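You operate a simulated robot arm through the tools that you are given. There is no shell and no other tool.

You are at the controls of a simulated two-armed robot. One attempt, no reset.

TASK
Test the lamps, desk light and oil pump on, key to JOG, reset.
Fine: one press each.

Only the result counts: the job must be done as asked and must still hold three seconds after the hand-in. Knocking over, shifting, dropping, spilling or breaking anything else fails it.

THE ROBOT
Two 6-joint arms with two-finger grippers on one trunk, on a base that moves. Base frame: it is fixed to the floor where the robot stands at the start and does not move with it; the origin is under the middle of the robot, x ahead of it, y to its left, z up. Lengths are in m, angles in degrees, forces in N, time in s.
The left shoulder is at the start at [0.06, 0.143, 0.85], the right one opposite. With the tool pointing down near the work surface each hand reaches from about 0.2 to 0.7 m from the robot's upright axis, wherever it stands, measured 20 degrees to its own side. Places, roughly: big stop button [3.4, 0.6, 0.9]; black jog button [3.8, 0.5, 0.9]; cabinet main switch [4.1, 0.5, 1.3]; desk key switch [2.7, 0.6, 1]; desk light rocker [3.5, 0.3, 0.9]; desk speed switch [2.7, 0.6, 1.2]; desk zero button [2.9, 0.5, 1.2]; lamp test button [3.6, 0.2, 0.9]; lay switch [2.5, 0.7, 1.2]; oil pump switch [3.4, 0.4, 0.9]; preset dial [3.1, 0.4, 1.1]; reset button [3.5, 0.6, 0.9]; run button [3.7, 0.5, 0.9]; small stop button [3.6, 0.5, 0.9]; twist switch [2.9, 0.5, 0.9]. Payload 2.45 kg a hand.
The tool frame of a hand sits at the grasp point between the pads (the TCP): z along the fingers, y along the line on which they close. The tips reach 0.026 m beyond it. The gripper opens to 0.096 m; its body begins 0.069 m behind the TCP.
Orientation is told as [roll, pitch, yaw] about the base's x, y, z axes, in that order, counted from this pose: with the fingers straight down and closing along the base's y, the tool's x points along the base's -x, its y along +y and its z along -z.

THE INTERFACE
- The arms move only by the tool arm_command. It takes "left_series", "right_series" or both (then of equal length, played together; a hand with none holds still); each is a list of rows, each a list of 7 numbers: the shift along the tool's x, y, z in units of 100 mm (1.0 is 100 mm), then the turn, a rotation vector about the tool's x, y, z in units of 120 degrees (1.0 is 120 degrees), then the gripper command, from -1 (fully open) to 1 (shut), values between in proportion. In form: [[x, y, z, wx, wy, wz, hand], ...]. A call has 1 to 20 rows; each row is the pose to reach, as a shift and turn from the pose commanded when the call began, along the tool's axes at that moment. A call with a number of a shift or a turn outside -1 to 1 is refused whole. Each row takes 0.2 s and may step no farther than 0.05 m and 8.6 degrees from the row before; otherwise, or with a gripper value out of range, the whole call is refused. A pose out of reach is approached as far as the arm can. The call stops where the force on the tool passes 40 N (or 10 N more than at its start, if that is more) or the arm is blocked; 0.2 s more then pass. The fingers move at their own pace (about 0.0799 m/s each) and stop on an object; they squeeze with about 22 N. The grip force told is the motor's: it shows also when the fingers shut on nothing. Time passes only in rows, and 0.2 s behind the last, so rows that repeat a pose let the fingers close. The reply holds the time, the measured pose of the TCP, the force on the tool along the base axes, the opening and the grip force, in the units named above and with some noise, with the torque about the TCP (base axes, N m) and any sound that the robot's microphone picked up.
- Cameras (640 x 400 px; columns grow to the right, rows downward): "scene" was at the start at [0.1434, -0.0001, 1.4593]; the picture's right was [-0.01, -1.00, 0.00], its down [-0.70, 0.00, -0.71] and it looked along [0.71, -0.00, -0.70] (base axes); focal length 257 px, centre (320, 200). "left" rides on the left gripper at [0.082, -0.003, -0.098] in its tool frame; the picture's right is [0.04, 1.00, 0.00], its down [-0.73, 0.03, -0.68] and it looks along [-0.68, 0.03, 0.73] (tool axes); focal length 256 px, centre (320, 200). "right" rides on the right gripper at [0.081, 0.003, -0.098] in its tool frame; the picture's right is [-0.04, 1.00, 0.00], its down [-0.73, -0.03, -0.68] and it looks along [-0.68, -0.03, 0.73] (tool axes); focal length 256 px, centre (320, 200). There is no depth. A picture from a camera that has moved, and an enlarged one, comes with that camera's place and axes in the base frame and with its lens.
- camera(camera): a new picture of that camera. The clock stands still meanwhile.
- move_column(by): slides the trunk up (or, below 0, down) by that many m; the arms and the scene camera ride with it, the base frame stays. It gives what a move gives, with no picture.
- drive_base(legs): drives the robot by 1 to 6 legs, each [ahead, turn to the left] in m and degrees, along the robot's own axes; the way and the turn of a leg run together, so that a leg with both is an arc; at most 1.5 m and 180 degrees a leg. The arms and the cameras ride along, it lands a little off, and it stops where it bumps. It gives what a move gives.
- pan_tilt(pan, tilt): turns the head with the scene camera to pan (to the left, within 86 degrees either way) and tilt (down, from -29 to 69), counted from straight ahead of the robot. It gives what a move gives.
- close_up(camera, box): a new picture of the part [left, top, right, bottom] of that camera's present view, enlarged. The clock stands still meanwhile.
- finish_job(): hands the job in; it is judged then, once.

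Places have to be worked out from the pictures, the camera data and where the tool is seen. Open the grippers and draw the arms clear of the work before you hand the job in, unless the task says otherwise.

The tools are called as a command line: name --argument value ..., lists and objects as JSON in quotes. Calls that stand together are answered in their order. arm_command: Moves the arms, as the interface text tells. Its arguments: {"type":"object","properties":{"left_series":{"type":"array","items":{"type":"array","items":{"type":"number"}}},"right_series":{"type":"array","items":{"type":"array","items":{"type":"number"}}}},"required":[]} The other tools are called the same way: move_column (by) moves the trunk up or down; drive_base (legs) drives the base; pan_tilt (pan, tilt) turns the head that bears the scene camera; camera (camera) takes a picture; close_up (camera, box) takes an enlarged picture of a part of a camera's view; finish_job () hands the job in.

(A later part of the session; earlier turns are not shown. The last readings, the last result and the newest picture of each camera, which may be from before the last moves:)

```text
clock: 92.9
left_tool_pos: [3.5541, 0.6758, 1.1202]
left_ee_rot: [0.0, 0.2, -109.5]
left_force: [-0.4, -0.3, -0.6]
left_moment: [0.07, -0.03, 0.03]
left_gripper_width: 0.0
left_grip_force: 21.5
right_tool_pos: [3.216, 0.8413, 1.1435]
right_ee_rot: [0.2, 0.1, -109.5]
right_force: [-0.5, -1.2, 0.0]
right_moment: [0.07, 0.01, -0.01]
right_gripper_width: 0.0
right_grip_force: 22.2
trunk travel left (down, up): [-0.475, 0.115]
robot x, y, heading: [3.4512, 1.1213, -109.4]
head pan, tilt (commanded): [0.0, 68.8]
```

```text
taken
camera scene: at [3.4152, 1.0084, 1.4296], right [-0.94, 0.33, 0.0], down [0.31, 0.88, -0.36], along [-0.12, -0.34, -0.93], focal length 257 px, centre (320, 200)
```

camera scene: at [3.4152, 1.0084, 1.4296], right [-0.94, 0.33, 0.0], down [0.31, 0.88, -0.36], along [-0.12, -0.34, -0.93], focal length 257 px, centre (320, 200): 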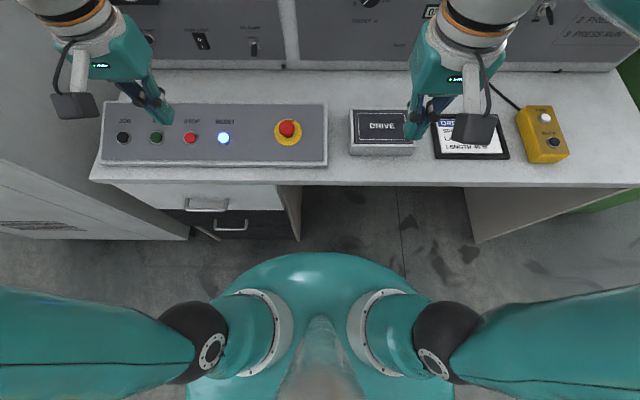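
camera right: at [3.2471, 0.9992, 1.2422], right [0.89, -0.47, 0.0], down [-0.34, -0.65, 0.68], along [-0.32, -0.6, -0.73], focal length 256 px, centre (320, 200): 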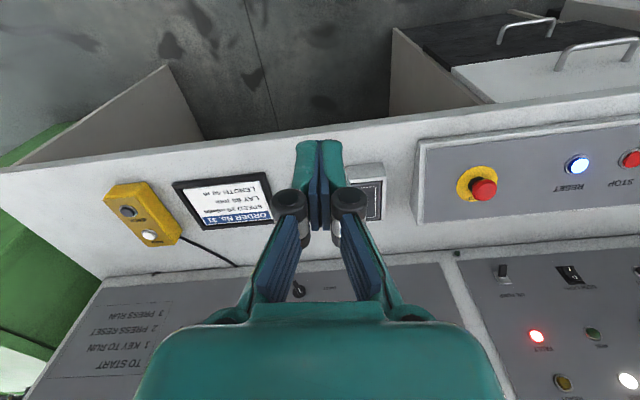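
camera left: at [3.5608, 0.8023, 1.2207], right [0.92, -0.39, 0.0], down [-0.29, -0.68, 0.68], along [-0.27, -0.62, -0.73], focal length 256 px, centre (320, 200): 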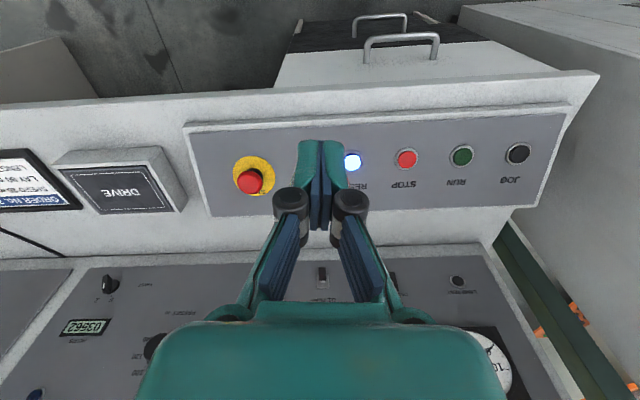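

Now the desk is square to me within half a degree. I'll tilt the head back up to see the panel from here.

pan_tilt --pan 0 --tilt 38

camera --camera "scene"

camera --camera "left"

camera --camera "right"

```text
clock: 93.8
left_tool_pos: [3.5555, 0.6795, 1.1215]
left_ee_rot: [0.1, 0.2, -109.5]
left_force: [-0.5, 1.0, -0.1]
left_moment: [0.02, 0.02, -0.01]
left_gripper_width: 0.0002
left_grip_force: 21.9
right_tool_pos: [3.2169, 0.8428, 1.144]
right_ee_rot: [0.1, 0.1, -109.5]
right_force: [0.2, 0.3, 0.4]
right_moment: [-0.03, 0.0, 0.03]
right_gripper_width: 0.0
right_grip_force: 22.1
trunk travel left (down, up): [-0.475, 0.115]
robot x, y, heading: [3.4535, 1.1195, -109.4]
head pan, tilt (commanded): [0.0, 38.0]
```

```text
taken
camera scene: at [3.4058, 0.9821, 1.4688], right [-0.94, 0.33, 0.0], down [0.2, 0.58, -0.79], along [-0.26, -0.74, -0.62], focal length 257 px, centre (320, 200)
```

scene: 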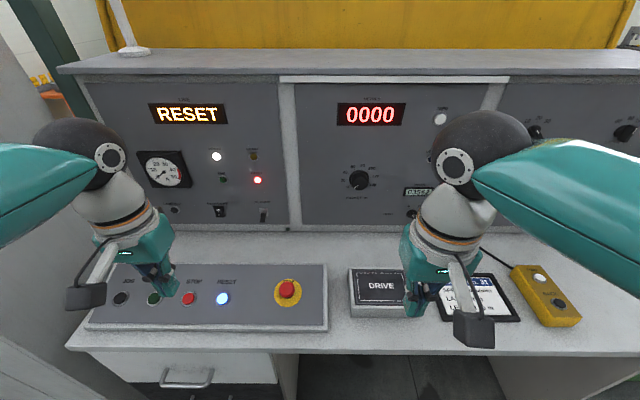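

```text
taken
camera left: at [3.5789, 0.7556, 1.221], right [0.96, -0.3, 0.0], down [-0.22, -0.7, 0.68], along [-0.2, -0.65, -0.73], focal length 256 px, centre (320, 200)
```

left: 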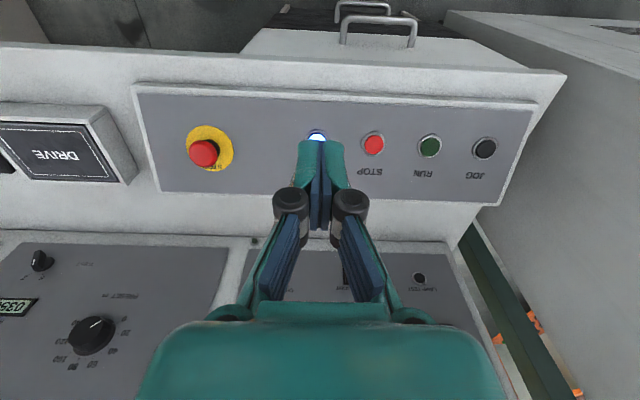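

```text
taken
camera right: at [3.2467, 0.9188, 1.2425], right [0.93, -0.37, 0.0], down [-0.27, -0.68, 0.68], along [-0.25, -0.63, -0.73], focal length 256 px, centre (320, 200)
```

right: 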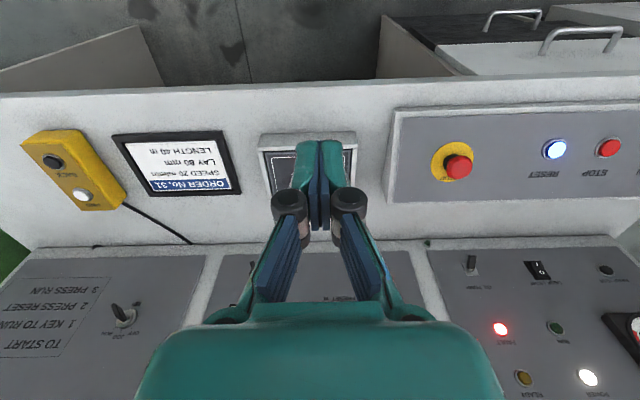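

The right hand camera sees the key switch and the oil pump/light/lamp test row. I'll zoom into these.

close_up --camera "right" --box '[60, 270, 180, 345]'

close_up --camera "right" --box '[420, 230, 640, 365]'

close_up --camera "scene" --box '[130, 140, 300, 246]'

```text
5.33 times, centred on (120, 308) of right
camera zoom: at [3.2467, 0.9188, 1.2425], right [0.93, -0.37, 0.0], down [-0.27, -0.68, 0.68], along [-0.25, -0.63, -0.73], focal length 1365 px, centre (1387, -373)
```

zoom: 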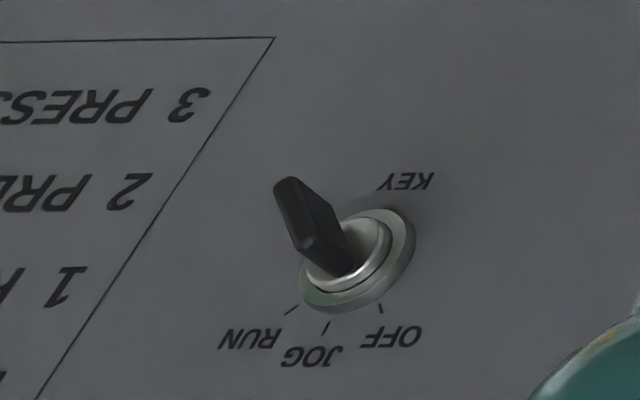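

```text
2.91 times, centred on (530, 298) of right
camera zoom: at [3.2467, 0.9188, 1.2425], right [0.93, -0.37, 0.0], down [-0.27, -0.68, 0.68], along [-0.25, -0.63, -0.73], focal length 745 px, centre (-291, -84)
```

zoom: 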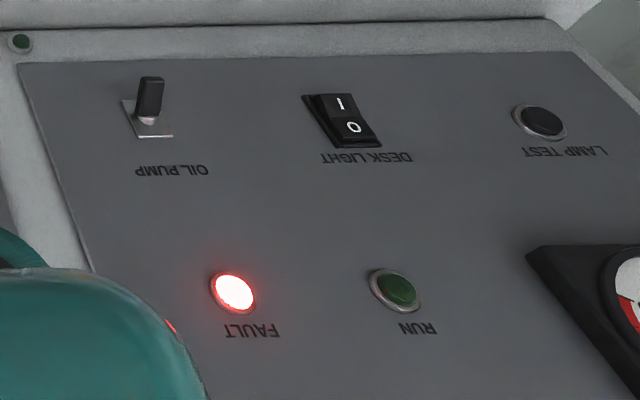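

```text
3.76 times, centred on (215, 193) of scene
camera zoom: at [3.4058, 0.9821, 1.4688], right [-0.94, 0.33, 0.0], down [0.2, 0.58, -0.79], along [-0.26, -0.74, -0.62], focal length 967 px, centre (715, 226)
```

zoom: 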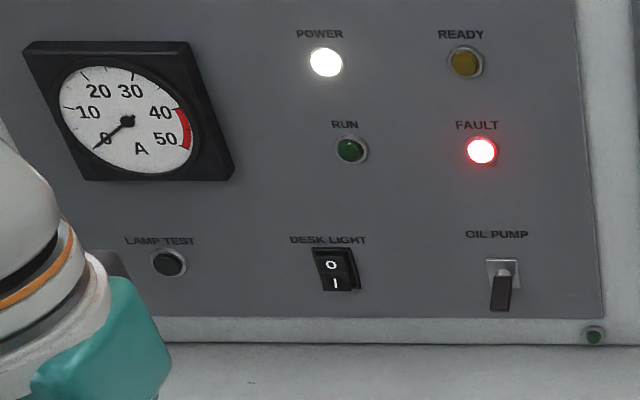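

Triangulating from the scene and right cameras (robot frame: F ahead, L left of axis): lamp test ≈ (F .756, L .453, z .953), rocker ≈ (.76, .319, .943), pump base ≈ (.762, .181, .939), reset ≈ (.494, .240, .889), key ≈ (.70–.745, −.52, 1.035); panel is vertical at F≈.76. I start by pitching the left hand 45° forward while moving ahead and left.

arm_command --left_series '[[-0.16, 0.16, 0, 0, -0.0625, 0, 1], [-0.32, 0.32, 0, 0, -0.125, 0, 1], [-0.48, 0.48, 0, 0, -0.1875, 0, 1], [-0.64, 0.64, 0, 0, -0.25, 0, 1], [-0.8, 0.8, 0, 0, -0.3125, 0, 1], [-1.0, 1.0, 0, 0, -0.375, 0, 1]]'

camera --camera "scene"

```text
clock: 95.2
left_tool_pos: [3.6152, 0.5527, 1.1208]
left_ee_rot: [0.0, -45.0, -109.5]
left_force: [0.3, 0.8, -0.1]
left_moment: [0.0, 0.0, -0.02]
left_gripper_width: 0.0
left_grip_force: 21.8
right_tool_pos: [3.2168, 0.8424, 1.1455]
right_ee_rot: [0.1, 0.0, -109.4]
right_force: [0.0, 0.0, -0.4]
right_moment: [0.0, 0.04, -0.01]
right_gripper_width: 0.0
right_grip_force: 21.7
trunk travel left (down, up): [-0.475, 0.115]
robot x, y, heading: [3.4497, 1.1192, -109.6]
head pan, tilt (commanded): [0.0, 38.0]
```

```text
taken
camera scene: at [3.4061, 0.9818, 1.4689], right [-0.94, 0.33, 0.0], down [0.2, 0.58, -0.79], along [-0.26, -0.74, -0.62], focal length 257 px, centre (320, 200)
```

scene: 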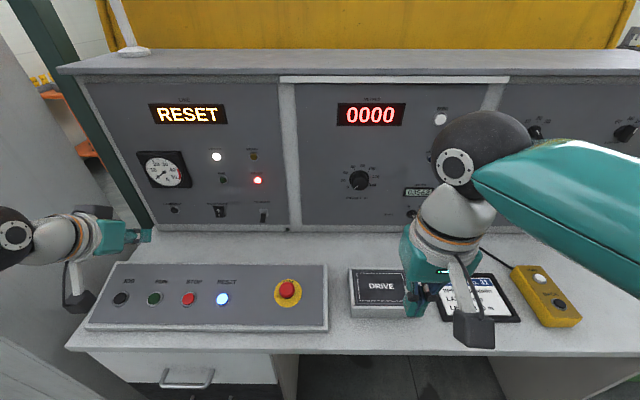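

The hand is pitched 45° as intended. Continue toward the lamp test pre-press point in two steps, then look.

arm_command --left_series '[[-0.04, 0.12, 0.28, 0, 0, 0, 1], [-0.08, 0.25, 0.56, 0, 0, 0, 1], [-0.12, 0.37, 0.83, 0, 0, 0, 1]]'

arm_command --left_series '[[-0.04, 0.12, 0.28, 0, 0, 0, 1], [-0.08, 0.25, 0.56, 0, 0, 0, 1], [-0.12, 0.37, 0.83, 0, 0, 0, 1]]'

camera --camera "scene"

camera --camera "left"

```text
clock: 96.0
left_tool_pos: [3.6297, 0.4759, 1.0716]
left_ee_rot: [-0.1, -45.0, -109.4]
left_force: [0.2, -0.3, 0.0]
left_moment: [0.03, -0.01, 0.01]
left_gripper_width: 0.0001
left_grip_force: 22.0
right_tool_pos: [3.2172, 0.8412, 1.1438]
right_ee_rot: [0.0, 0.0, -109.5]
right_force: [-0.3, -1.2, -0.2]
right_moment: [0.03, 0.01, -0.01]
right_gripper_width: 0.0
right_grip_force: 21.9
trunk travel left (down, up): [-0.475, 0.115]
robot x, y, heading: [3.4544, 1.1216, -109.6]
head pan, tilt (commanded): [0.0, 38.0]
```

```text
clock: 96.8
left_tool_pos: [3.6397, 0.3979, 1.0199]
left_ee_rot: [-0.1, -44.9, -109.5]
left_force: [-0.3, 0.3, -0.3]
left_moment: [0.0, 0.04, 0.02]
left_gripper_width: 0.0001
left_grip_force: 21.7
right_tool_pos: [3.2164, 0.84, 1.1441]
right_ee_rot: [0.1, 0.1, -109.5]
right_force: [0.7, 0.0, 0.1]
right_moment: [0.02, 0.02, 0.0]
right_gripper_width: 0.0
right_grip_force: 22.0
trunk travel left (down, up): [-0.475, 0.115]
robot x, y, heading: [3.4545, 1.1187, -109.4]
head pan, tilt (commanded): [0.0, 38.0]
```

```text
taken
camera scene: at [3.4058, 0.9805, 1.4687], right [-0.94, 0.33, 0.0], down [0.2, 0.58, -0.79], along [-0.26, -0.74, -0.62], focal length 257 px, centre (320, 200)
```

scene: 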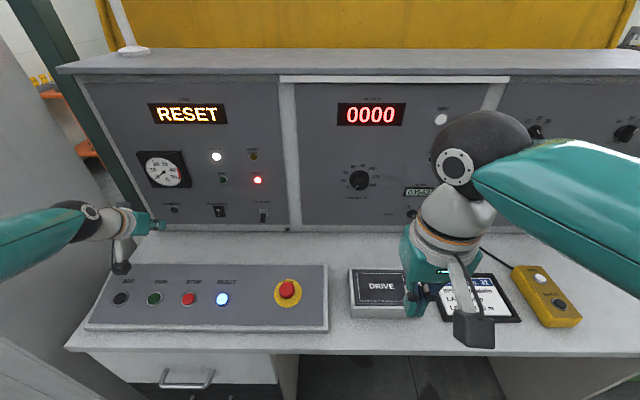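

```text
taken
camera left: at [3.6784, 0.5189, 1.0318], right [0.95, -0.31, -0.03], down [0.01, -0.05, 1.0], along [-0.31, -0.95, -0.04], focal length 256 px, centre (320, 200)
```

left: 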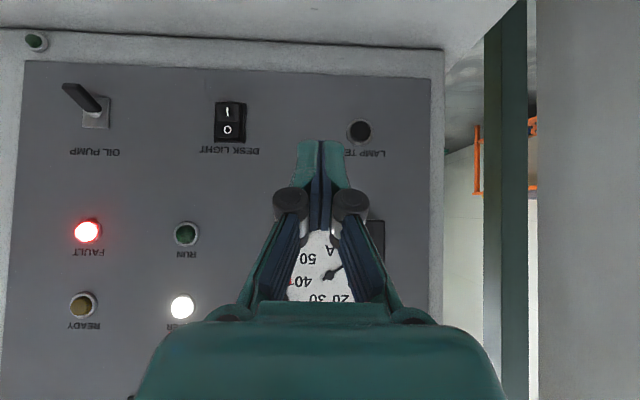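

Left camera shows the lamp test button just ahead-left and below the fingertip (I judge L≈.457, z≈.950). I'll move to about 3 cm in front of it and look again.

arm_command --left_series '[[-0.05, 0.13, 0.33, 0, 0, 0, 1], [-0.1, 0.26, 0.66, 0, 0, 0, 1], [-0.148, 0.39, 0.983, 0, 0, 0, 1], [-0.148, 0.39, 0.983, 0, 0, 0, 1]]'

camera --camera "left"

close_up --camera "scene" --box '[100, 140, 300, 265]'

```text
clock: 97.8
left_tool_pos: [3.6497, 0.3117, 0.9626]
left_ee_rot: [0.0, -44.9, -109.4]
left_force: [-0.4, -0.3, -0.3]
left_moment: [-0.01, 0.0, 0.0]
left_gripper_width: 0.0
left_grip_force: 21.9
right_tool_pos: [3.2164, 0.8438, 1.1432]
right_ee_rot: [0.1, -0.1, -109.6]
right_force: [0.0, 0.7, -0.5]
right_moment: [0.0, -0.01, 0.03]
right_gripper_width: 0.0
right_grip_force: 21.8
trunk travel left (down, up): [-0.475, 0.115]
robot x, y, heading: [3.4522, 1.1206, -109.3]
head pan, tilt (commanded): [0.0, 38.0]
```

```text
taken
camera left: at [3.6898, 0.4317, 0.9751], right [0.95, -0.31, -0.03], down [0.02, -0.05, 1.0], along [-0.31, -0.95, -0.04], focal length 256 px, centre (320, 200)
```

left: 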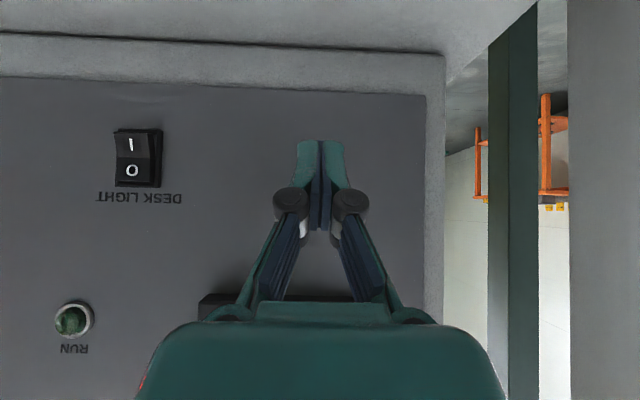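

```text
3.20 times, centred on (200, 202) of scene
camera zoom: at [3.4059, 0.9833, 1.4691], right [-0.94, 0.33, 0.0], down [0.2, 0.58, -0.79], along [-0.26, -0.74, -0.62], focal length 822 px, centre (704, 192)
```

zoom: 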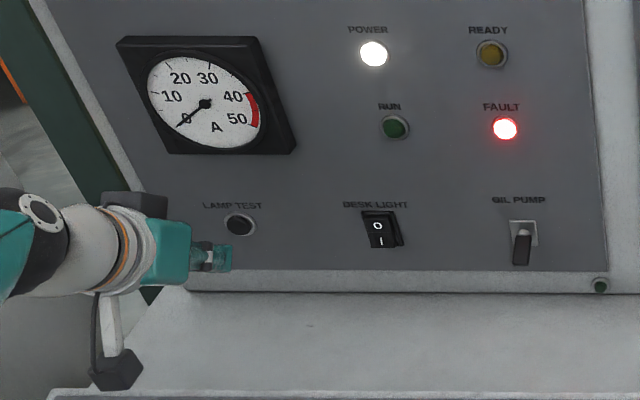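

The fingertip is aligned with the button (L≈.456, leading corner z≈.952, about 3 cm away). I press straight forward in small steps.

arm_command --left_series '[[-0.07, 0, 0.07, 0, 0, 0, 1], [-0.1414, 0, 0.1414, 0, 0, 0, 1], [-0.18, 0, 0.18, 0, 0, 0, 1], [-0.2121, 0, 0.2121, 0, 0, 0, 1], [-0.235, 0, 0.235, 0, 0, 0, 1]]'

close_up --camera "scene" --box '[100, 140, 300, 265]'

```text
clock: 99.0
left_tool_pos: [3.6395, 0.2808, 0.962]
left_ee_rot: [0.0, -45.0, -109.4]
left_force: [-0.6, 0.4, -0.2]
left_moment: [-0.03, -0.03, -0.03]
left_gripper_width: 0.0001
left_grip_force: 21.7
right_tool_pos: [3.2162, 0.8433, 1.1435]
right_ee_rot: [0.1, 0.0, -109.5]
right_force: [-0.2, 0.2, 0.4]
right_moment: [0.0, 0.03, -0.01]
right_gripper_width: 0.0
right_grip_force: 21.9
trunk travel left (down, up): [-0.475, 0.115]
robot x, y, heading: [3.4552, 1.1238, -109.2]
head pan, tilt (commanded): [0.0, 38.0]
```

```text
3.20 times, centred on (200, 202) of scene
camera zoom: at [3.4058, 0.9819, 1.4689], right [-0.94, 0.33, 0.0], down [0.2, 0.58, -0.79], along [-0.26, -0.74, -0.62], focal length 822 px, centre (704, 192)
```

zoom: 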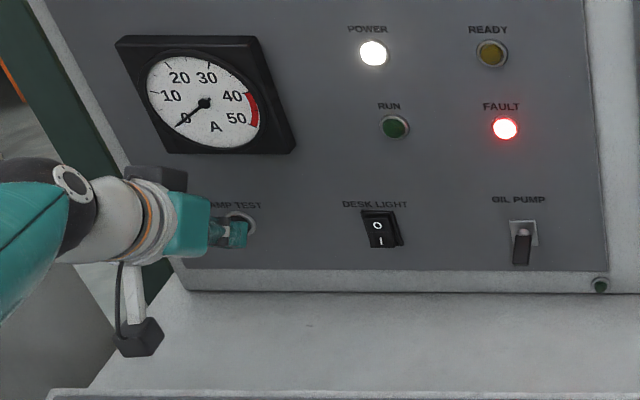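

No contact force yet; fingertip is right at the button. Continue forward in small steps.

arm_command --left_series '[[-0.035, 0, 0.035, 0, 0, 0, 1], [-0.07, 0, 0.07, 0, 0, 0, 1], [-0.105, 0, 0.105, 0, 0, 0, 1]]'

close_up --camera "scene" --box '[100, 90, 300, 265]'

```text
clock: 99.8
left_tool_pos: [3.6366, 0.2702, 0.9619]
left_ee_rot: [-0.1, -44.7, -109.4]
left_force: [6.0, 31.0, 0.3]
left_moment: [0.31, -0.08, -0.07]
left_gripper_width: 0.0062
left_grip_force: 28.1
right_tool_pos: [3.217, 0.8462, 1.1457]
right_ee_rot: [0.1, -0.2, -109.5]
right_force: [0.1, 0.6, 0.2]
right_moment: [-0.03, 0.0, -0.03]
right_gripper_width: 0.0
right_grip_force: 22.4
trunk travel left (down, up): [-0.475, 0.115]
robot x, y, heading: [3.4564, 1.1231, -109.1]
head pan, tilt (commanded): [0.0, 38.0]
heard: click
```

```text
2.29 times, centred on (200, 178) of scene
camera zoom: at [3.407, 0.9869, 1.4694], right [-0.94, 0.33, 0.0], down [0.2, 0.58, -0.79], along [-0.26, -0.75, -0.61], focal length 587 px, centre (594, 251)
```

zoom: 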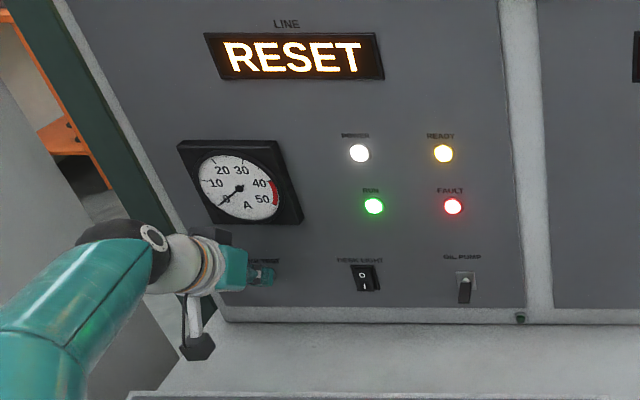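

Click heard and all four lamps lit – lamp test pressed. Now retract straight back.

arm_command --left_series '[[0.15, 0, -0.15, 0, 0, 0, 1], [0.3, 0, -0.3, 0, 0, 0, 1], [0.45, 0, -0.45, 0, 0, 0, 1], [0.45, 0, -0.45, 0, 0, 0, 1]]'

camera --camera "left"

close_up --camera "scene" --box '[100, 90, 300, 265]'

```text
clock: 100.8
left_tool_pos: [3.6572, 0.3248, 0.9617]
left_ee_rot: [0.0, -45.0, -109.4]
left_force: [0.3, -0.2, 0.3]
left_moment: [0.02, 0.01, -0.02]
left_gripper_width: 0.0
left_grip_force: 28.6
right_tool_pos: [3.2159, 0.8424, 1.1432]
right_ee_rot: [0.1, 0.0, -109.5]
right_force: [0.5, 0.6, 0.2]
right_moment: [0.07, -0.01, 0.0]
right_gripper_width: 0.0001
right_grip_force: 21.7
trunk travel left (down, up): [-0.475, 0.115]
robot x, y, heading: [3.454, 1.1201, -109.4]
head pan, tilt (commanded): [0.0, 38.0]
```

```text
taken
camera left: at [3.695, 0.4451, 0.9744], right [0.95, -0.31, -0.03], down [0.02, -0.05, 1.0], along [-0.31, -0.95, -0.04], focal length 256 px, centre (320, 200)
```

left: 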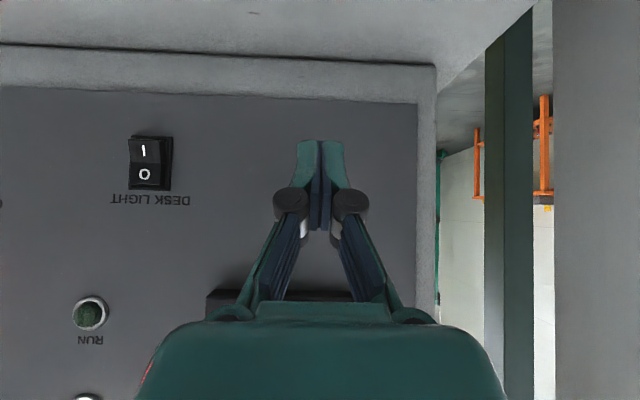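

```text
2.29 times, centred on (200, 178) of scene
camera zoom: at [3.4057, 0.9815, 1.4688], right [-0.94, 0.33, 0.0], down [0.2, 0.58, -0.79], along [-0.26, -0.74, -0.62], focal length 587 px, centre (594, 251)
```

zoom: 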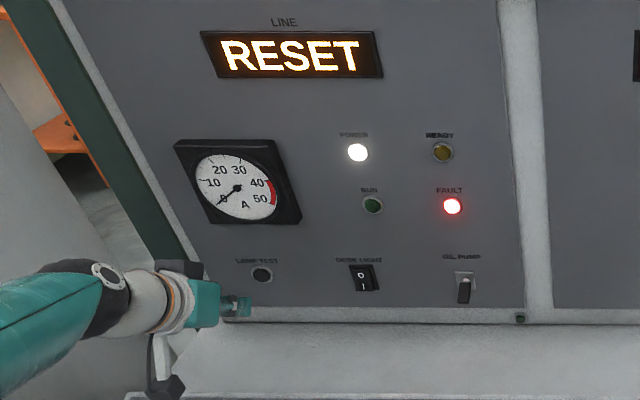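

Lamp test released and the lamps went back. Next the rocker: I judge its centre at (F .757, L .322, z .942), with the "I" half below centre at z≈.930. I'll shift right and slightly down.

arm_command --left_series '[[0.05, -0.3, 0.05, 0, 0, 0, 1], [0.1, -0.6, 0.1, 0, 0, 0, 1], [0.148, -0.9, 0.148, 0, 0, 0, 1]]'

arm_command --left_series '[[0, -0.24, 0, 0, 0, 0, 1], [0, -0.47, 0, 0, 0, 0, 1], [0, -0.47, 0, 0, 0, 0, 1]]'

camera --camera "left"

close_up --camera "scene" --box '[120, 160, 300, 272]'

close_up --camera "right" --box '[420, 230, 640, 365]'

```text
clock: 101.7
left_tool_pos: [3.5704, 0.3551, 0.9401]
left_ee_rot: [-0.1, -45.0, -109.5]
left_force: [0.4, -0.4, -0.4]
left_moment: [0.01, 0.02, 0.03]
left_gripper_width: 0.0
left_grip_force: 28.3
right_tool_pos: [3.2157, 0.8424, 1.1447]
right_ee_rot: [0.1, 0.0, -109.5]
right_force: [-0.9, -1.0, -0.5]
right_moment: [-0.01, 0.0, 0.0]
right_gripper_width: 0.0
right_grip_force: 22.3
trunk travel left (down, up): [-0.475, 0.115]
robot x, y, heading: [3.4543, 1.1177, -109.1]
head pan, tilt (commanded): [0.0, 38.0]
```

```text
clock: 102.5
left_tool_pos: [3.5261, 0.3711, 0.9399]
left_ee_rot: [0.0, -44.9, -109.5]
left_force: [0.5, -0.3, -0.5]
left_moment: [0.01, 0.01, -0.02]
left_gripper_width: 0.0
left_grip_force: 28.4
right_tool_pos: [3.2167, 0.8429, 1.1439]
right_ee_rot: [0.1, 0.0, -109.6]
right_force: [0.1, -0.9, 0.0]
right_moment: [0.01, -0.02, 0.03]
right_gripper_width: 0.0003
right_grip_force: 21.8
trunk travel left (down, up): [-0.475, 0.115]
robot x, y, heading: [3.454, 1.1204, -109.3]
head pan, tilt (commanded): [0.0, 38.0]
```

```text
taken
camera left: at [3.5655, 0.491, 0.953], right [0.95, -0.31, -0.03], down [0.01, -0.05, 1.0], along [-0.31, -0.95, -0.04], focal length 256 px, centre (320, 200)
```

left: 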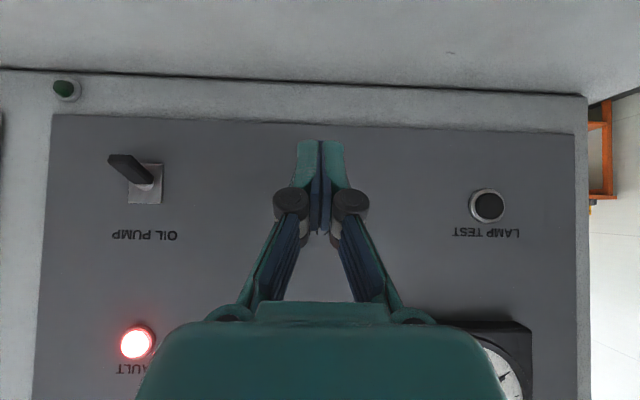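

```text
3.56 times, centred on (210, 216) of scene
camera zoom: at [3.4059, 0.9819, 1.4689], right [-0.94, 0.33, 0.0], down [0.2, 0.58, -0.79], along [-0.26, -0.74, -0.62], focal length 913 px, centre (711, 143)
```

zoom: 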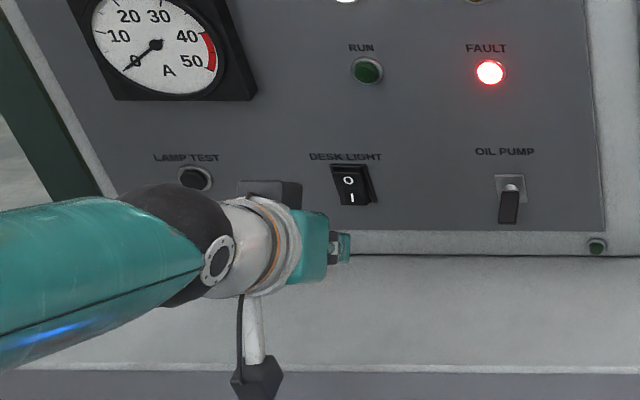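

```text
2.91 times, centred on (530, 298) of right
camera zoom: at [3.2467, 0.9186, 1.2425], right [0.93, -0.37, 0.0], down [-0.27, -0.68, 0.68], along [-0.25, -0.63, -0.73], focal length 745 px, centre (-291, -84)
```

zoom: 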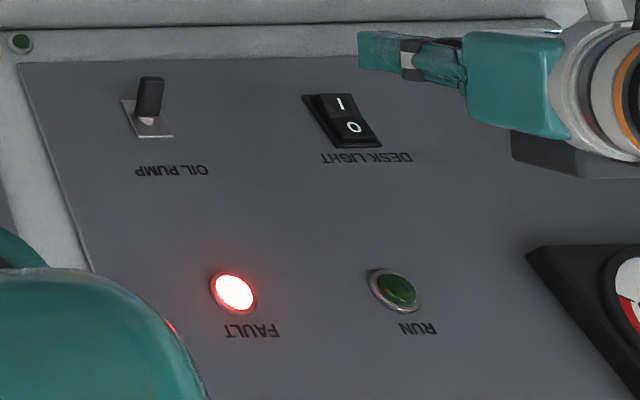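

The fingertip is in line with the "I" half (L≈.32, leading corner z≈.930). Press forward in small steps.

arm_command --left_series '[[-0.12, 0, 0.12, 0, 0, 0, 1], [-0.22, 0, 0.22, 0, 0, 0, 1], [-0.28, 0, 0.28, 0, 0, 0, 1], [-0.32, 0, 0.32, 0, 0, 0, 1], [-0.355, 0, 0.355, 0, 0, 0, 1]]'

close_up --camera "scene" --box '[120, 160, 300, 272]'

close_up --camera "right" --box '[420, 230, 640, 365]'

```text
clock: 103.7
left_tool_pos: [3.5108, 0.3246, 0.9414]
left_ee_rot: [0.0, -45.0, -109.6]
left_force: [0.6, 1.6, -0.4]
left_moment: [0.02, 0.0, 0.01]
left_gripper_width: 0.0
left_grip_force: 28.0
right_tool_pos: [3.2159, 0.8415, 1.1432]
right_ee_rot: [0.0, 0.1, -109.5]
right_force: [-0.9, 0.1, 0.1]
right_moment: [-0.01, 0.02, 0.0]
right_gripper_width: 0.0003
right_grip_force: 22.0
trunk travel left (down, up): [-0.475, 0.115]
robot x, y, heading: [3.4534, 1.1211, -109.1]
head pan, tilt (commanded): [0.0, 38.0]
```

```text
3.56 times, centred on (210, 216) of scene
camera zoom: at [3.4059, 0.9822, 1.4689], right [-0.94, 0.33, 0.0], down [0.2, 0.58, -0.79], along [-0.26, -0.74, -0.62], focal length 913 px, centre (711, 143)
```

zoom: 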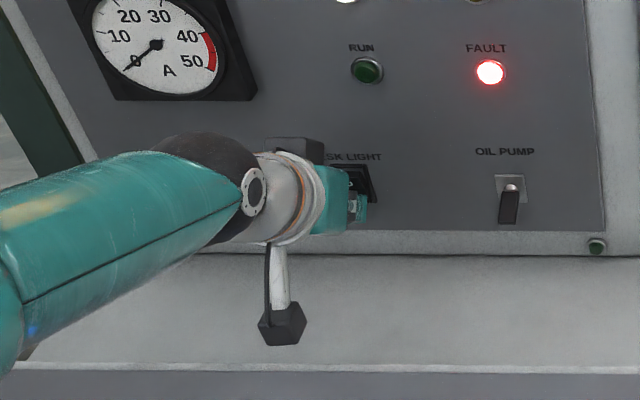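

```text
2.91 times, centred on (530, 298) of right
camera zoom: at [3.2467, 0.9189, 1.2425], right [0.93, -0.37, 0.0], down [-0.27, -0.68, 0.68], along [-0.25, -0.63, -0.73], focal length 745 px, centre (-291, -84)
```

zoom: 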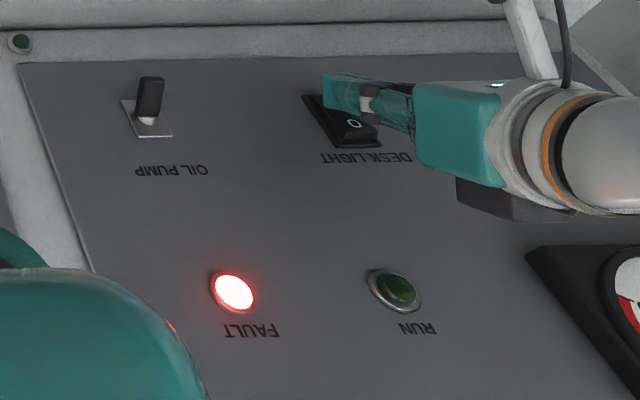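

The fingertip sits over the "I" half and just touches (≈1.7 N). Push further.

arm_command --left_series '[[-0.035, 0, 0.035, 0, 0, 0, 1], [-0.07, 0, 0.07, 0, 0, 0, 1], [-0.105, 0, 0.105, 0, 0, 0, 1]]'

close_up --camera "right" --box '[420, 230, 640, 365]'

```text
clock: 104.2
left_tool_pos: [3.5101, 0.326, 0.941]
left_ee_rot: [0.0, -43.9, -109.4]
left_force: [7.5, 23.8, 8.2]
left_moment: [0.03, -0.03, -0.04]
left_gripper_width: 0.0061
left_grip_force: 28.5
right_tool_pos: [3.2166, 0.8462, 1.1458]
right_ee_rot: [0.1, -0.2, -109.6]
right_force: [-0.9, 1.0, 0.0]
right_moment: [-0.03, 0.01, 0.0]
right_gripper_width: 0.0
right_grip_force: 22.1
trunk travel left (down, up): [-0.475, 0.115]
robot x, y, heading: [3.4556, 1.1207, -109.3]
head pan, tilt (commanded): [0.0, 38.0]
stopped in row 2 (left hand): the force on the tool passed its limit at 45 N (the readings are from after the stop); the commanded pose is now the measured one
```

```text
2.91 times, centred on (530, 298) of right
camera zoom: at [3.2475, 0.9232, 1.244], right [0.93, -0.37, 0.0], down [-0.27, -0.68, 0.68], along [-0.25, -0.63, -0.73], focal length 745 px, centre (-291, -84)
```

zoom: 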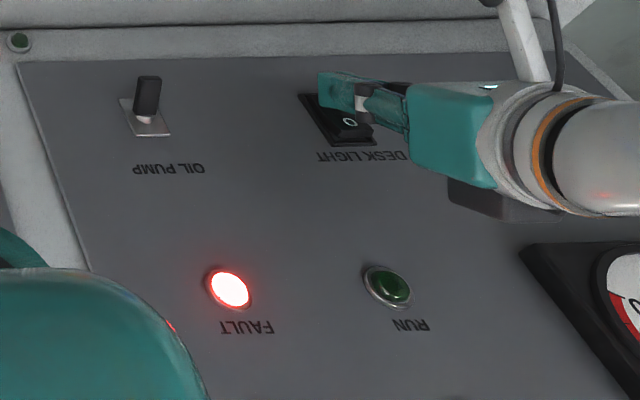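

The force passed the limit with no click. I'll back off and look closely at the rocker's tilt.

arm_command --left_series '[[0.15, 0, -0.15, 0, 0, 0, 1], [0.3, 0.2, -0.3, 0, 0, 0, 1], [0.4, 0.5, -0.4, 0, 0, 0, 1], [0.4, 0.8, -0.4, 0, 0, 0, 1], [0.4, 0.8, -0.4, 0, 0, 0, 1]]'

close_up --camera "right" --box '[500, 240, 580, 290]'

close_up --camera "scene" --box '[180, 180, 260, 230]'

camera --camera "left"

```text
clock: 105.4
left_tool_pos: [3.6033, 0.3474, 0.9392]
left_ee_rot: [0.0, -44.0, -109.4]
left_force: [0.4, 0.3, 0.3]
left_moment: [0.04, 0.01, 0.0]
left_gripper_width: 0.0001
left_grip_force: 28.7
right_tool_pos: [3.2155, 0.8435, 1.1445]
right_ee_rot: [0.1, -0.1, -109.5]
right_force: [-0.1, -0.2, -0.6]
right_moment: [-0.04, -0.01, 0.01]
right_gripper_width: 0.0
right_grip_force: 22.1
trunk travel left (down, up): [-0.475, 0.115]
robot x, y, heading: [3.4543, 1.1205, -109.6]
head pan, tilt (commanded): [0.0, 38.0]
```

```text
8.00 times, centred on (540, 265) of right
camera zoom: at [3.2466, 0.9191, 1.243], right [0.93, -0.37, 0.0], down [-0.27, -0.68, 0.68], along [-0.25, -0.63, -0.73], focal length 2048 px, centre (-1440, -320)
```

zoom: 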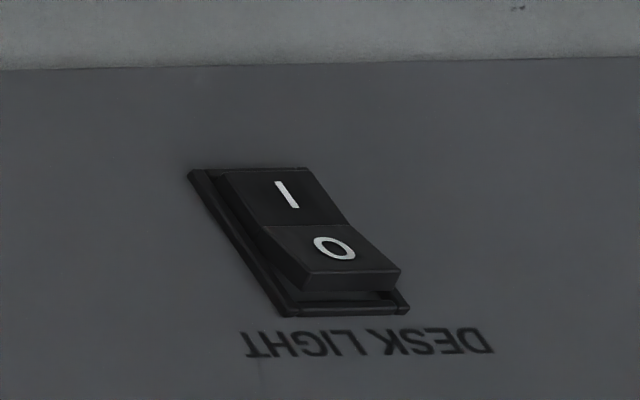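

```text
8.00 times, centred on (220, 205) of scene
camera zoom: at [3.4057, 0.9824, 1.4689], right [-0.94, 0.33, 0.0], down [0.2, 0.58, -0.79], along [-0.26, -0.74, -0.62], focal length 2054 px, centre (1120, 160)
```

zoom: 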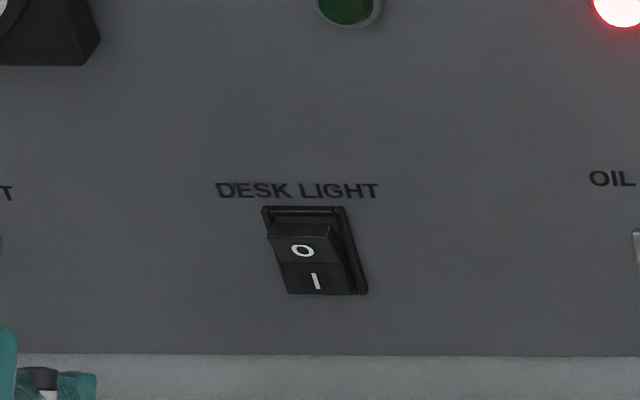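

```text
taken
camera left: at [3.6411, 0.4674, 0.9526], right [0.95, -0.31, -0.03], down [0.01, -0.06, 1.0], along [-0.31, -0.95, -0.06], focal length 256 px, centre (320, 200)
```

left: 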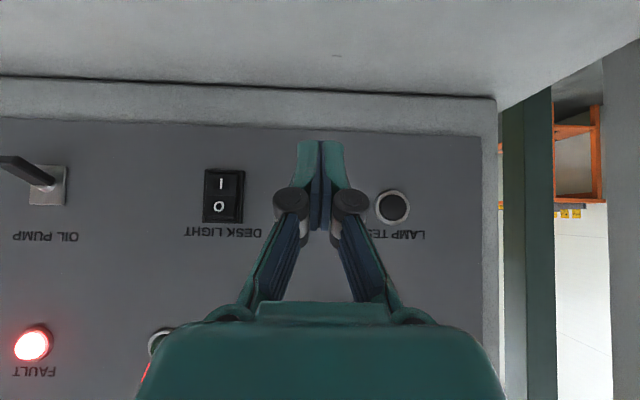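

I'll take the same crop as before the press to compare the rocker's shape directly.

close_up --camera "right" --box '[420, 230, 640, 365]'

close_up --camera "scene" --box '[130, 140, 300, 246]'

close_up --camera "left" --box '[160, 150, 280, 240]'

camera --camera "scene"

```text
2.91 times, centred on (530, 298) of right
camera zoom: at [3.2466, 0.9191, 1.243], right [0.93, -0.37, 0.0], down [-0.27, -0.68, 0.68], along [-0.25, -0.63, -0.73], focal length 745 px, centre (-291, -84)
```

zoom: 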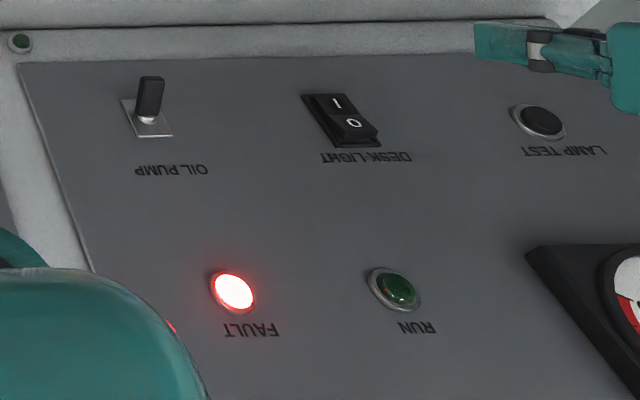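

```text
3.76 times, centred on (215, 193) of scene
camera zoom: at [3.4057, 0.9824, 1.4689], right [-0.94, 0.33, 0.0], down [0.2, 0.58, -0.79], along [-0.26, -0.74, -0.62], focal length 967 px, centre (715, 226)
```

zoom: 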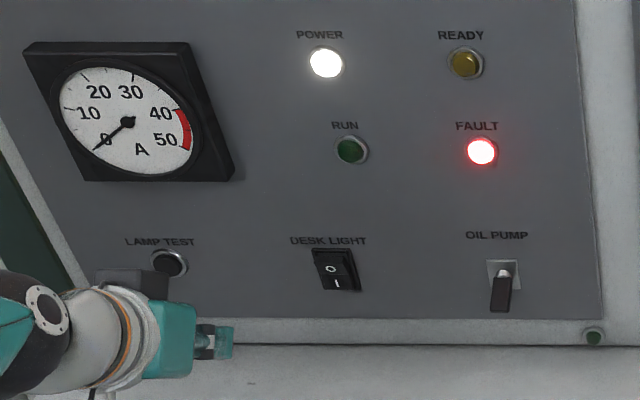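

```text
4.44 times, centred on (220, 195) of left
camera zoom: at [3.6411, 0.4674, 0.9526], right [0.95, -0.31, -0.03], down [0.01, -0.06, 1.0], along [-0.31, -0.95, -0.06], focal length 1138 px, centre (764, 222)
```

zoom: 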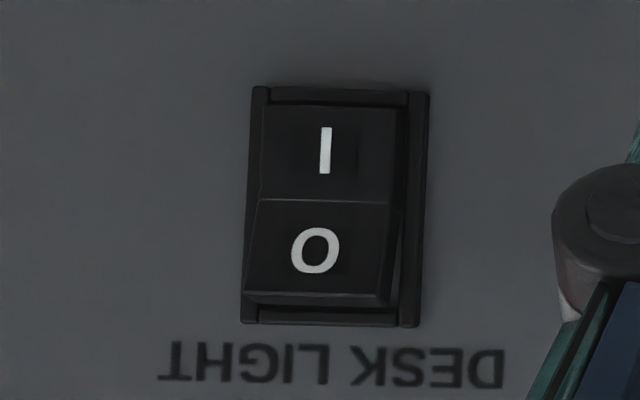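

```text
taken
camera scene: at [3.4057, 0.9824, 1.4689], right [-0.94, 0.33, 0.0], down [0.2, 0.58, -0.79], along [-0.26, -0.74, -0.62], focal length 257 px, centre (320, 200)
```

scene: 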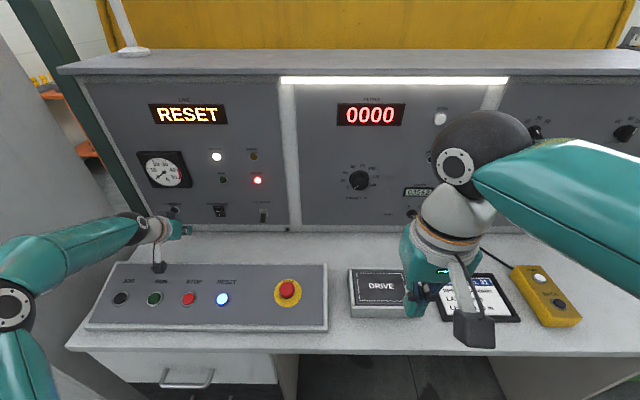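

The desk light strip is now on and the rocker shows I pressed in. Next the oil pump lever at L≈.181; I'll lift a little so the hand camera stays clear of RESET, and shift right.

arm_command --left_series '[[-0.07, -0.33, -0.07, 0, 0, 0, 1], [-0.139, -0.66, -0.144, 0, 0, 0, 1], [-0.139, -1.0, -0.144, 0, 0, 0, 1]]'

arm_command --left_series '[[0, -0.4, 0, 0, 0, 0, 1], [0, -0.8, 0, 0, 0, 0, 1], [0, -1.0, 0, 0, 0, 0, 1], [0, -1.0, 0, 0, 0, 0, 1]]'

camera --camera "left"

close_up --camera "scene" --box '[130, 160, 310, 272]'

close_up --camera "right" --box '[420, 130, 640, 265]'

```text
clock: 106.2
left_tool_pos: [3.5077, 0.3785, 0.9577]
left_ee_rot: [-0.1, -44.1, -109.4]
left_force: [-0.3, -0.7, 0.5]
left_moment: [-0.05, 0.0, -0.03]
left_gripper_width: 0.0002
left_grip_force: 28.5
right_tool_pos: [3.2156, 0.8424, 1.1452]
right_ee_rot: [0.1, -0.1, -109.5]
right_force: [-1.0, 0.2, 0.0]
right_moment: [0.01, -0.03, 0.02]
right_gripper_width: 0.0001
right_grip_force: 21.7
trunk travel left (down, up): [-0.475, 0.115]
robot x, y, heading: [3.4546, 1.12, -109.2]
head pan, tilt (commanded): [0.0, 38.0]
```

```text
clock: 107.2
left_tool_pos: [3.4142, 0.4134, 0.9572]
left_ee_rot: [0.0, -44.1, -109.4]
left_force: [0.2, 0.1, 0.8]
left_moment: [0.01, -0.06, 0.02]
left_gripper_width: 0.0
left_grip_force: 28.3
right_tool_pos: [3.2172, 0.8419, 1.1441]
right_ee_rot: [0.1, 0.0, -109.4]
right_force: [0.4, -0.3, 0.2]
right_moment: [0.01, -0.02, -0.01]
right_gripper_width: 0.0004
right_grip_force: 22.1
trunk travel left (down, up): [-0.475, 0.115]
robot x, y, heading: [3.4527, 1.1207, -109.5]
head pan, tilt (commanded): [0.0, 38.0]
```

```text
taken
camera left: at [3.4536, 0.5329, 0.9722], right [0.95, -0.31, -0.03], down [0.01, -0.06, 1.0], along [-0.31, -0.95, -0.06], focal length 256 px, centre (320, 200)
```

left: 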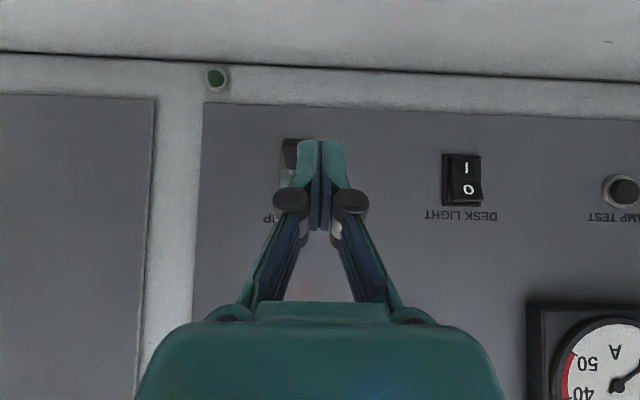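

```text
3.56 times, centred on (220, 216) of scene
camera zoom: at [3.406, 0.9821, 1.4689], right [-0.94, 0.33, 0.0], down [0.2, 0.58, -0.79], along [-0.26, -0.74, -0.62], focal length 913 px, centre (676, 143)
```

zoom: 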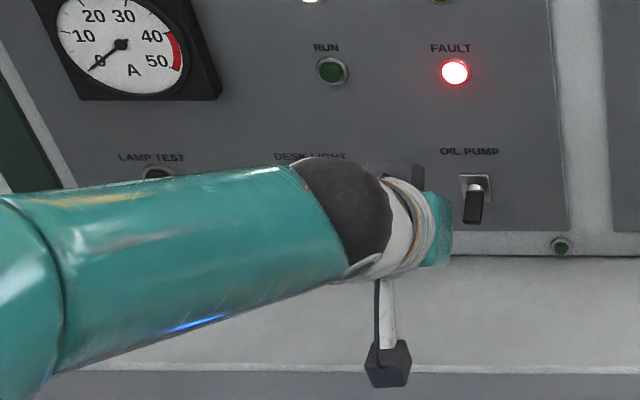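

```text
2.91 times, centred on (530, 198) of right
camera zoom: at [3.2468, 0.9188, 1.243], right [0.93, -0.37, 0.0], down [-0.27, -0.68, 0.68], along [-0.25, -0.63, -0.73], focal length 745 px, centre (-291, 207)
```

zoom: 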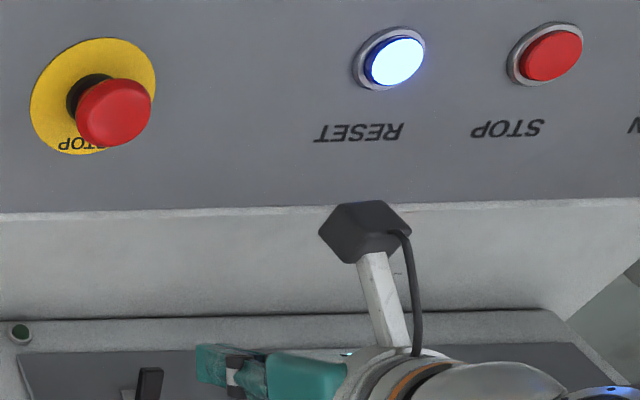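

The lever is about 2 cm to the right of the fingers (L≈.181). I'll go down beneath the lever level, staying in front of it, aligned at L .181.

arm_command --left_series '[[0, -0.19, 0, 0, 0, 0, 1], [0.16, -0.19, 0.165, 0, 0, 0, 1], [0.32, -0.19, 0.331, 0, 0, 0, 1], [0.32, -0.19, 0.331, 0, 0, 0, 1]]'

camera --camera "left"

close_up --camera "scene" --box '[190, 190, 310, 265]'

close_up --camera "right" --box '[420, 130, 640, 300]'

```text
clock: 108.2
left_tool_pos: [3.3972, 0.4188, 0.9109]
left_ee_rot: [-0.1, -44.2, -109.4]
left_force: [-0.1, -0.1, 0.5]
left_moment: [0.0, 0.03, 0.0]
left_gripper_width: 0.0001
left_grip_force: 28.3
right_tool_pos: [3.2168, 0.8434, 1.1442]
right_ee_rot: [0.1, 0.0, -109.4]
right_force: [-0.5, 0.3, -0.2]
right_moment: [0.05, 0.01, 0.04]
right_gripper_width: 0.0004
right_grip_force: 21.9
trunk travel left (down, up): [-0.475, 0.115]
robot x, y, heading: [3.4521, 1.1205, -109.4]
head pan, tilt (commanded): [0.0, 38.0]
```

```text
taken
camera left: at [3.4363, 0.5385, 0.926], right [0.95, -0.31, -0.03], down [0.01, -0.06, 1.0], along [-0.31, -0.95, -0.06], focal length 256 px, centre (320, 200)
```

left: 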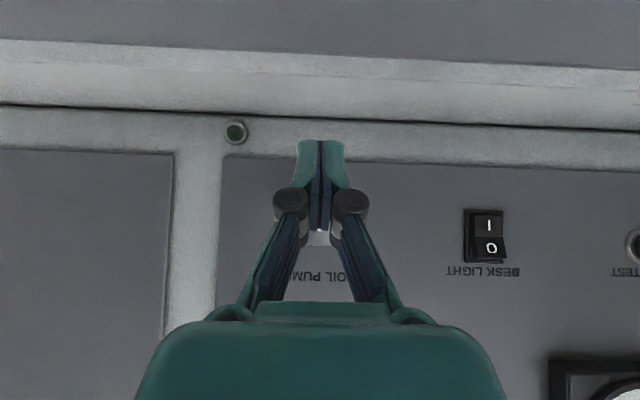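

```text
5.33 times, centred on (250, 228) of scene
camera zoom: at [3.4059, 0.9823, 1.469], right [-0.94, 0.33, 0.0], down [0.2, 0.58, -0.79], along [-0.26, -0.74, -0.62], focal length 1369 px, centre (693, 53)
```

zoom: 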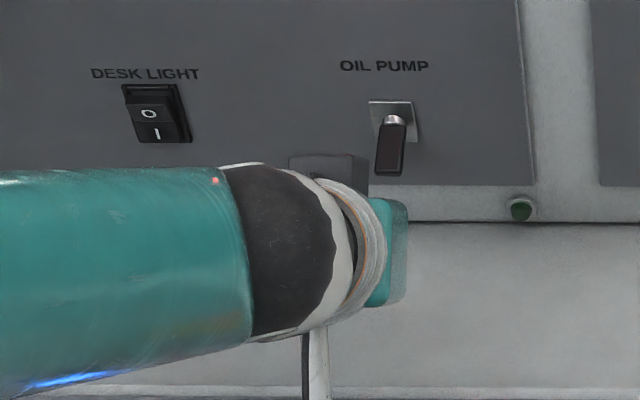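

```text
2.35 times, centred on (530, 215) of right
camera zoom: at [3.2468, 0.919, 1.243], right [0.93, -0.37, 0.0], down [-0.27, -0.68, 0.68], along [-0.25, -0.63, -0.73], focal length 602 px, centre (-174, 165)
```

zoom: 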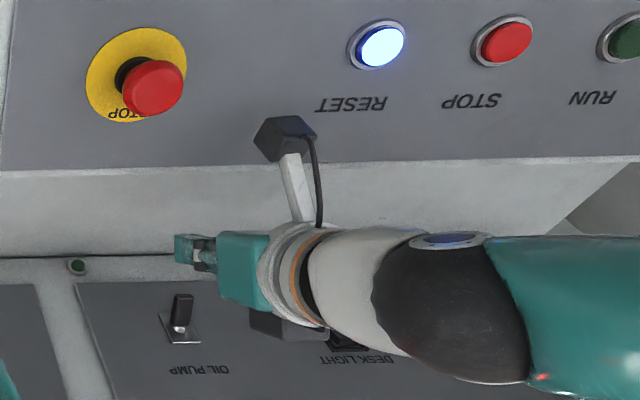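

The fingertip is in line with and below the lever. Move 4 cm forward beneath it.

arm_command --left_series '[[-0.15, 0, 0.146, 0, 0, 0, 1], [-0.25, 0, 0.243, 0, 0, 0, 1], [-0.302, 0, 0.292, 0, 0, 0, 1], [-0.302, 0, 0.292, 0, 0, 0, 1]]'

close_up --camera "right" --box '[420, 180, 560, 300]'

close_up --camera "scene" --box '[190, 190, 310, 265]'

```text
clock: 109.2
left_tool_pos: [3.3835, 0.3796, 0.9131]
left_ee_rot: [0.0, -44.2, -109.4]
left_force: [-0.7, 0.4, 0.0]
left_moment: [-0.01, -0.04, 0.01]
left_gripper_width: 0.0
left_grip_force: 28.4
right_tool_pos: [3.217, 0.8436, 1.1444]
right_ee_rot: [0.1, 0.0, -109.5]
right_force: [-1.5, 0.4, 0.2]
right_moment: [0.0, 0.01, 0.0]
right_gripper_width: 0.0
right_grip_force: 21.6
trunk travel left (down, up): [-0.475, 0.115]
robot x, y, heading: [3.4531, 1.1192, -109.3]
head pan, tilt (commanded): [0.0, 38.0]
```

```text
3.33 times, centred on (490, 240) of right
camera zoom: at [3.2468, 0.9189, 1.243], right [0.93, -0.37, 0.0], down [-0.27, -0.68, 0.68], along [-0.25, -0.63, -0.73], focal length 853 px, centre (-247, 67)
```

zoom: 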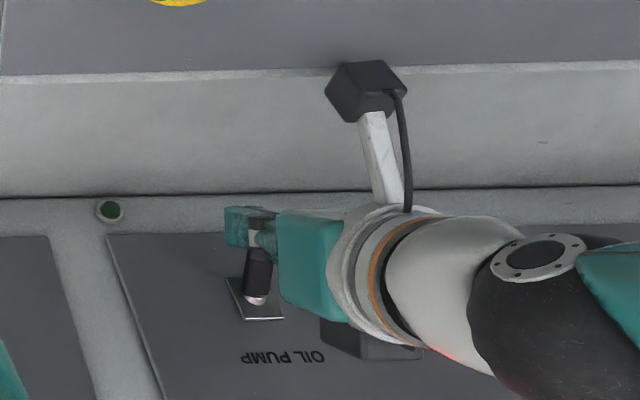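

```text
5.33 times, centred on (250, 228) of scene
camera zoom: at [3.4059, 0.9822, 1.4689], right [-0.94, 0.33, 0.0], down [0.2, 0.58, -0.79], along [-0.26, -0.74, -0.62], focal length 1369 px, centre (693, 53)
```

zoom: 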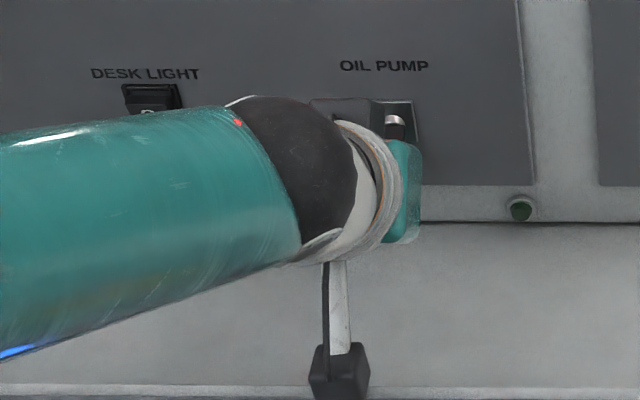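

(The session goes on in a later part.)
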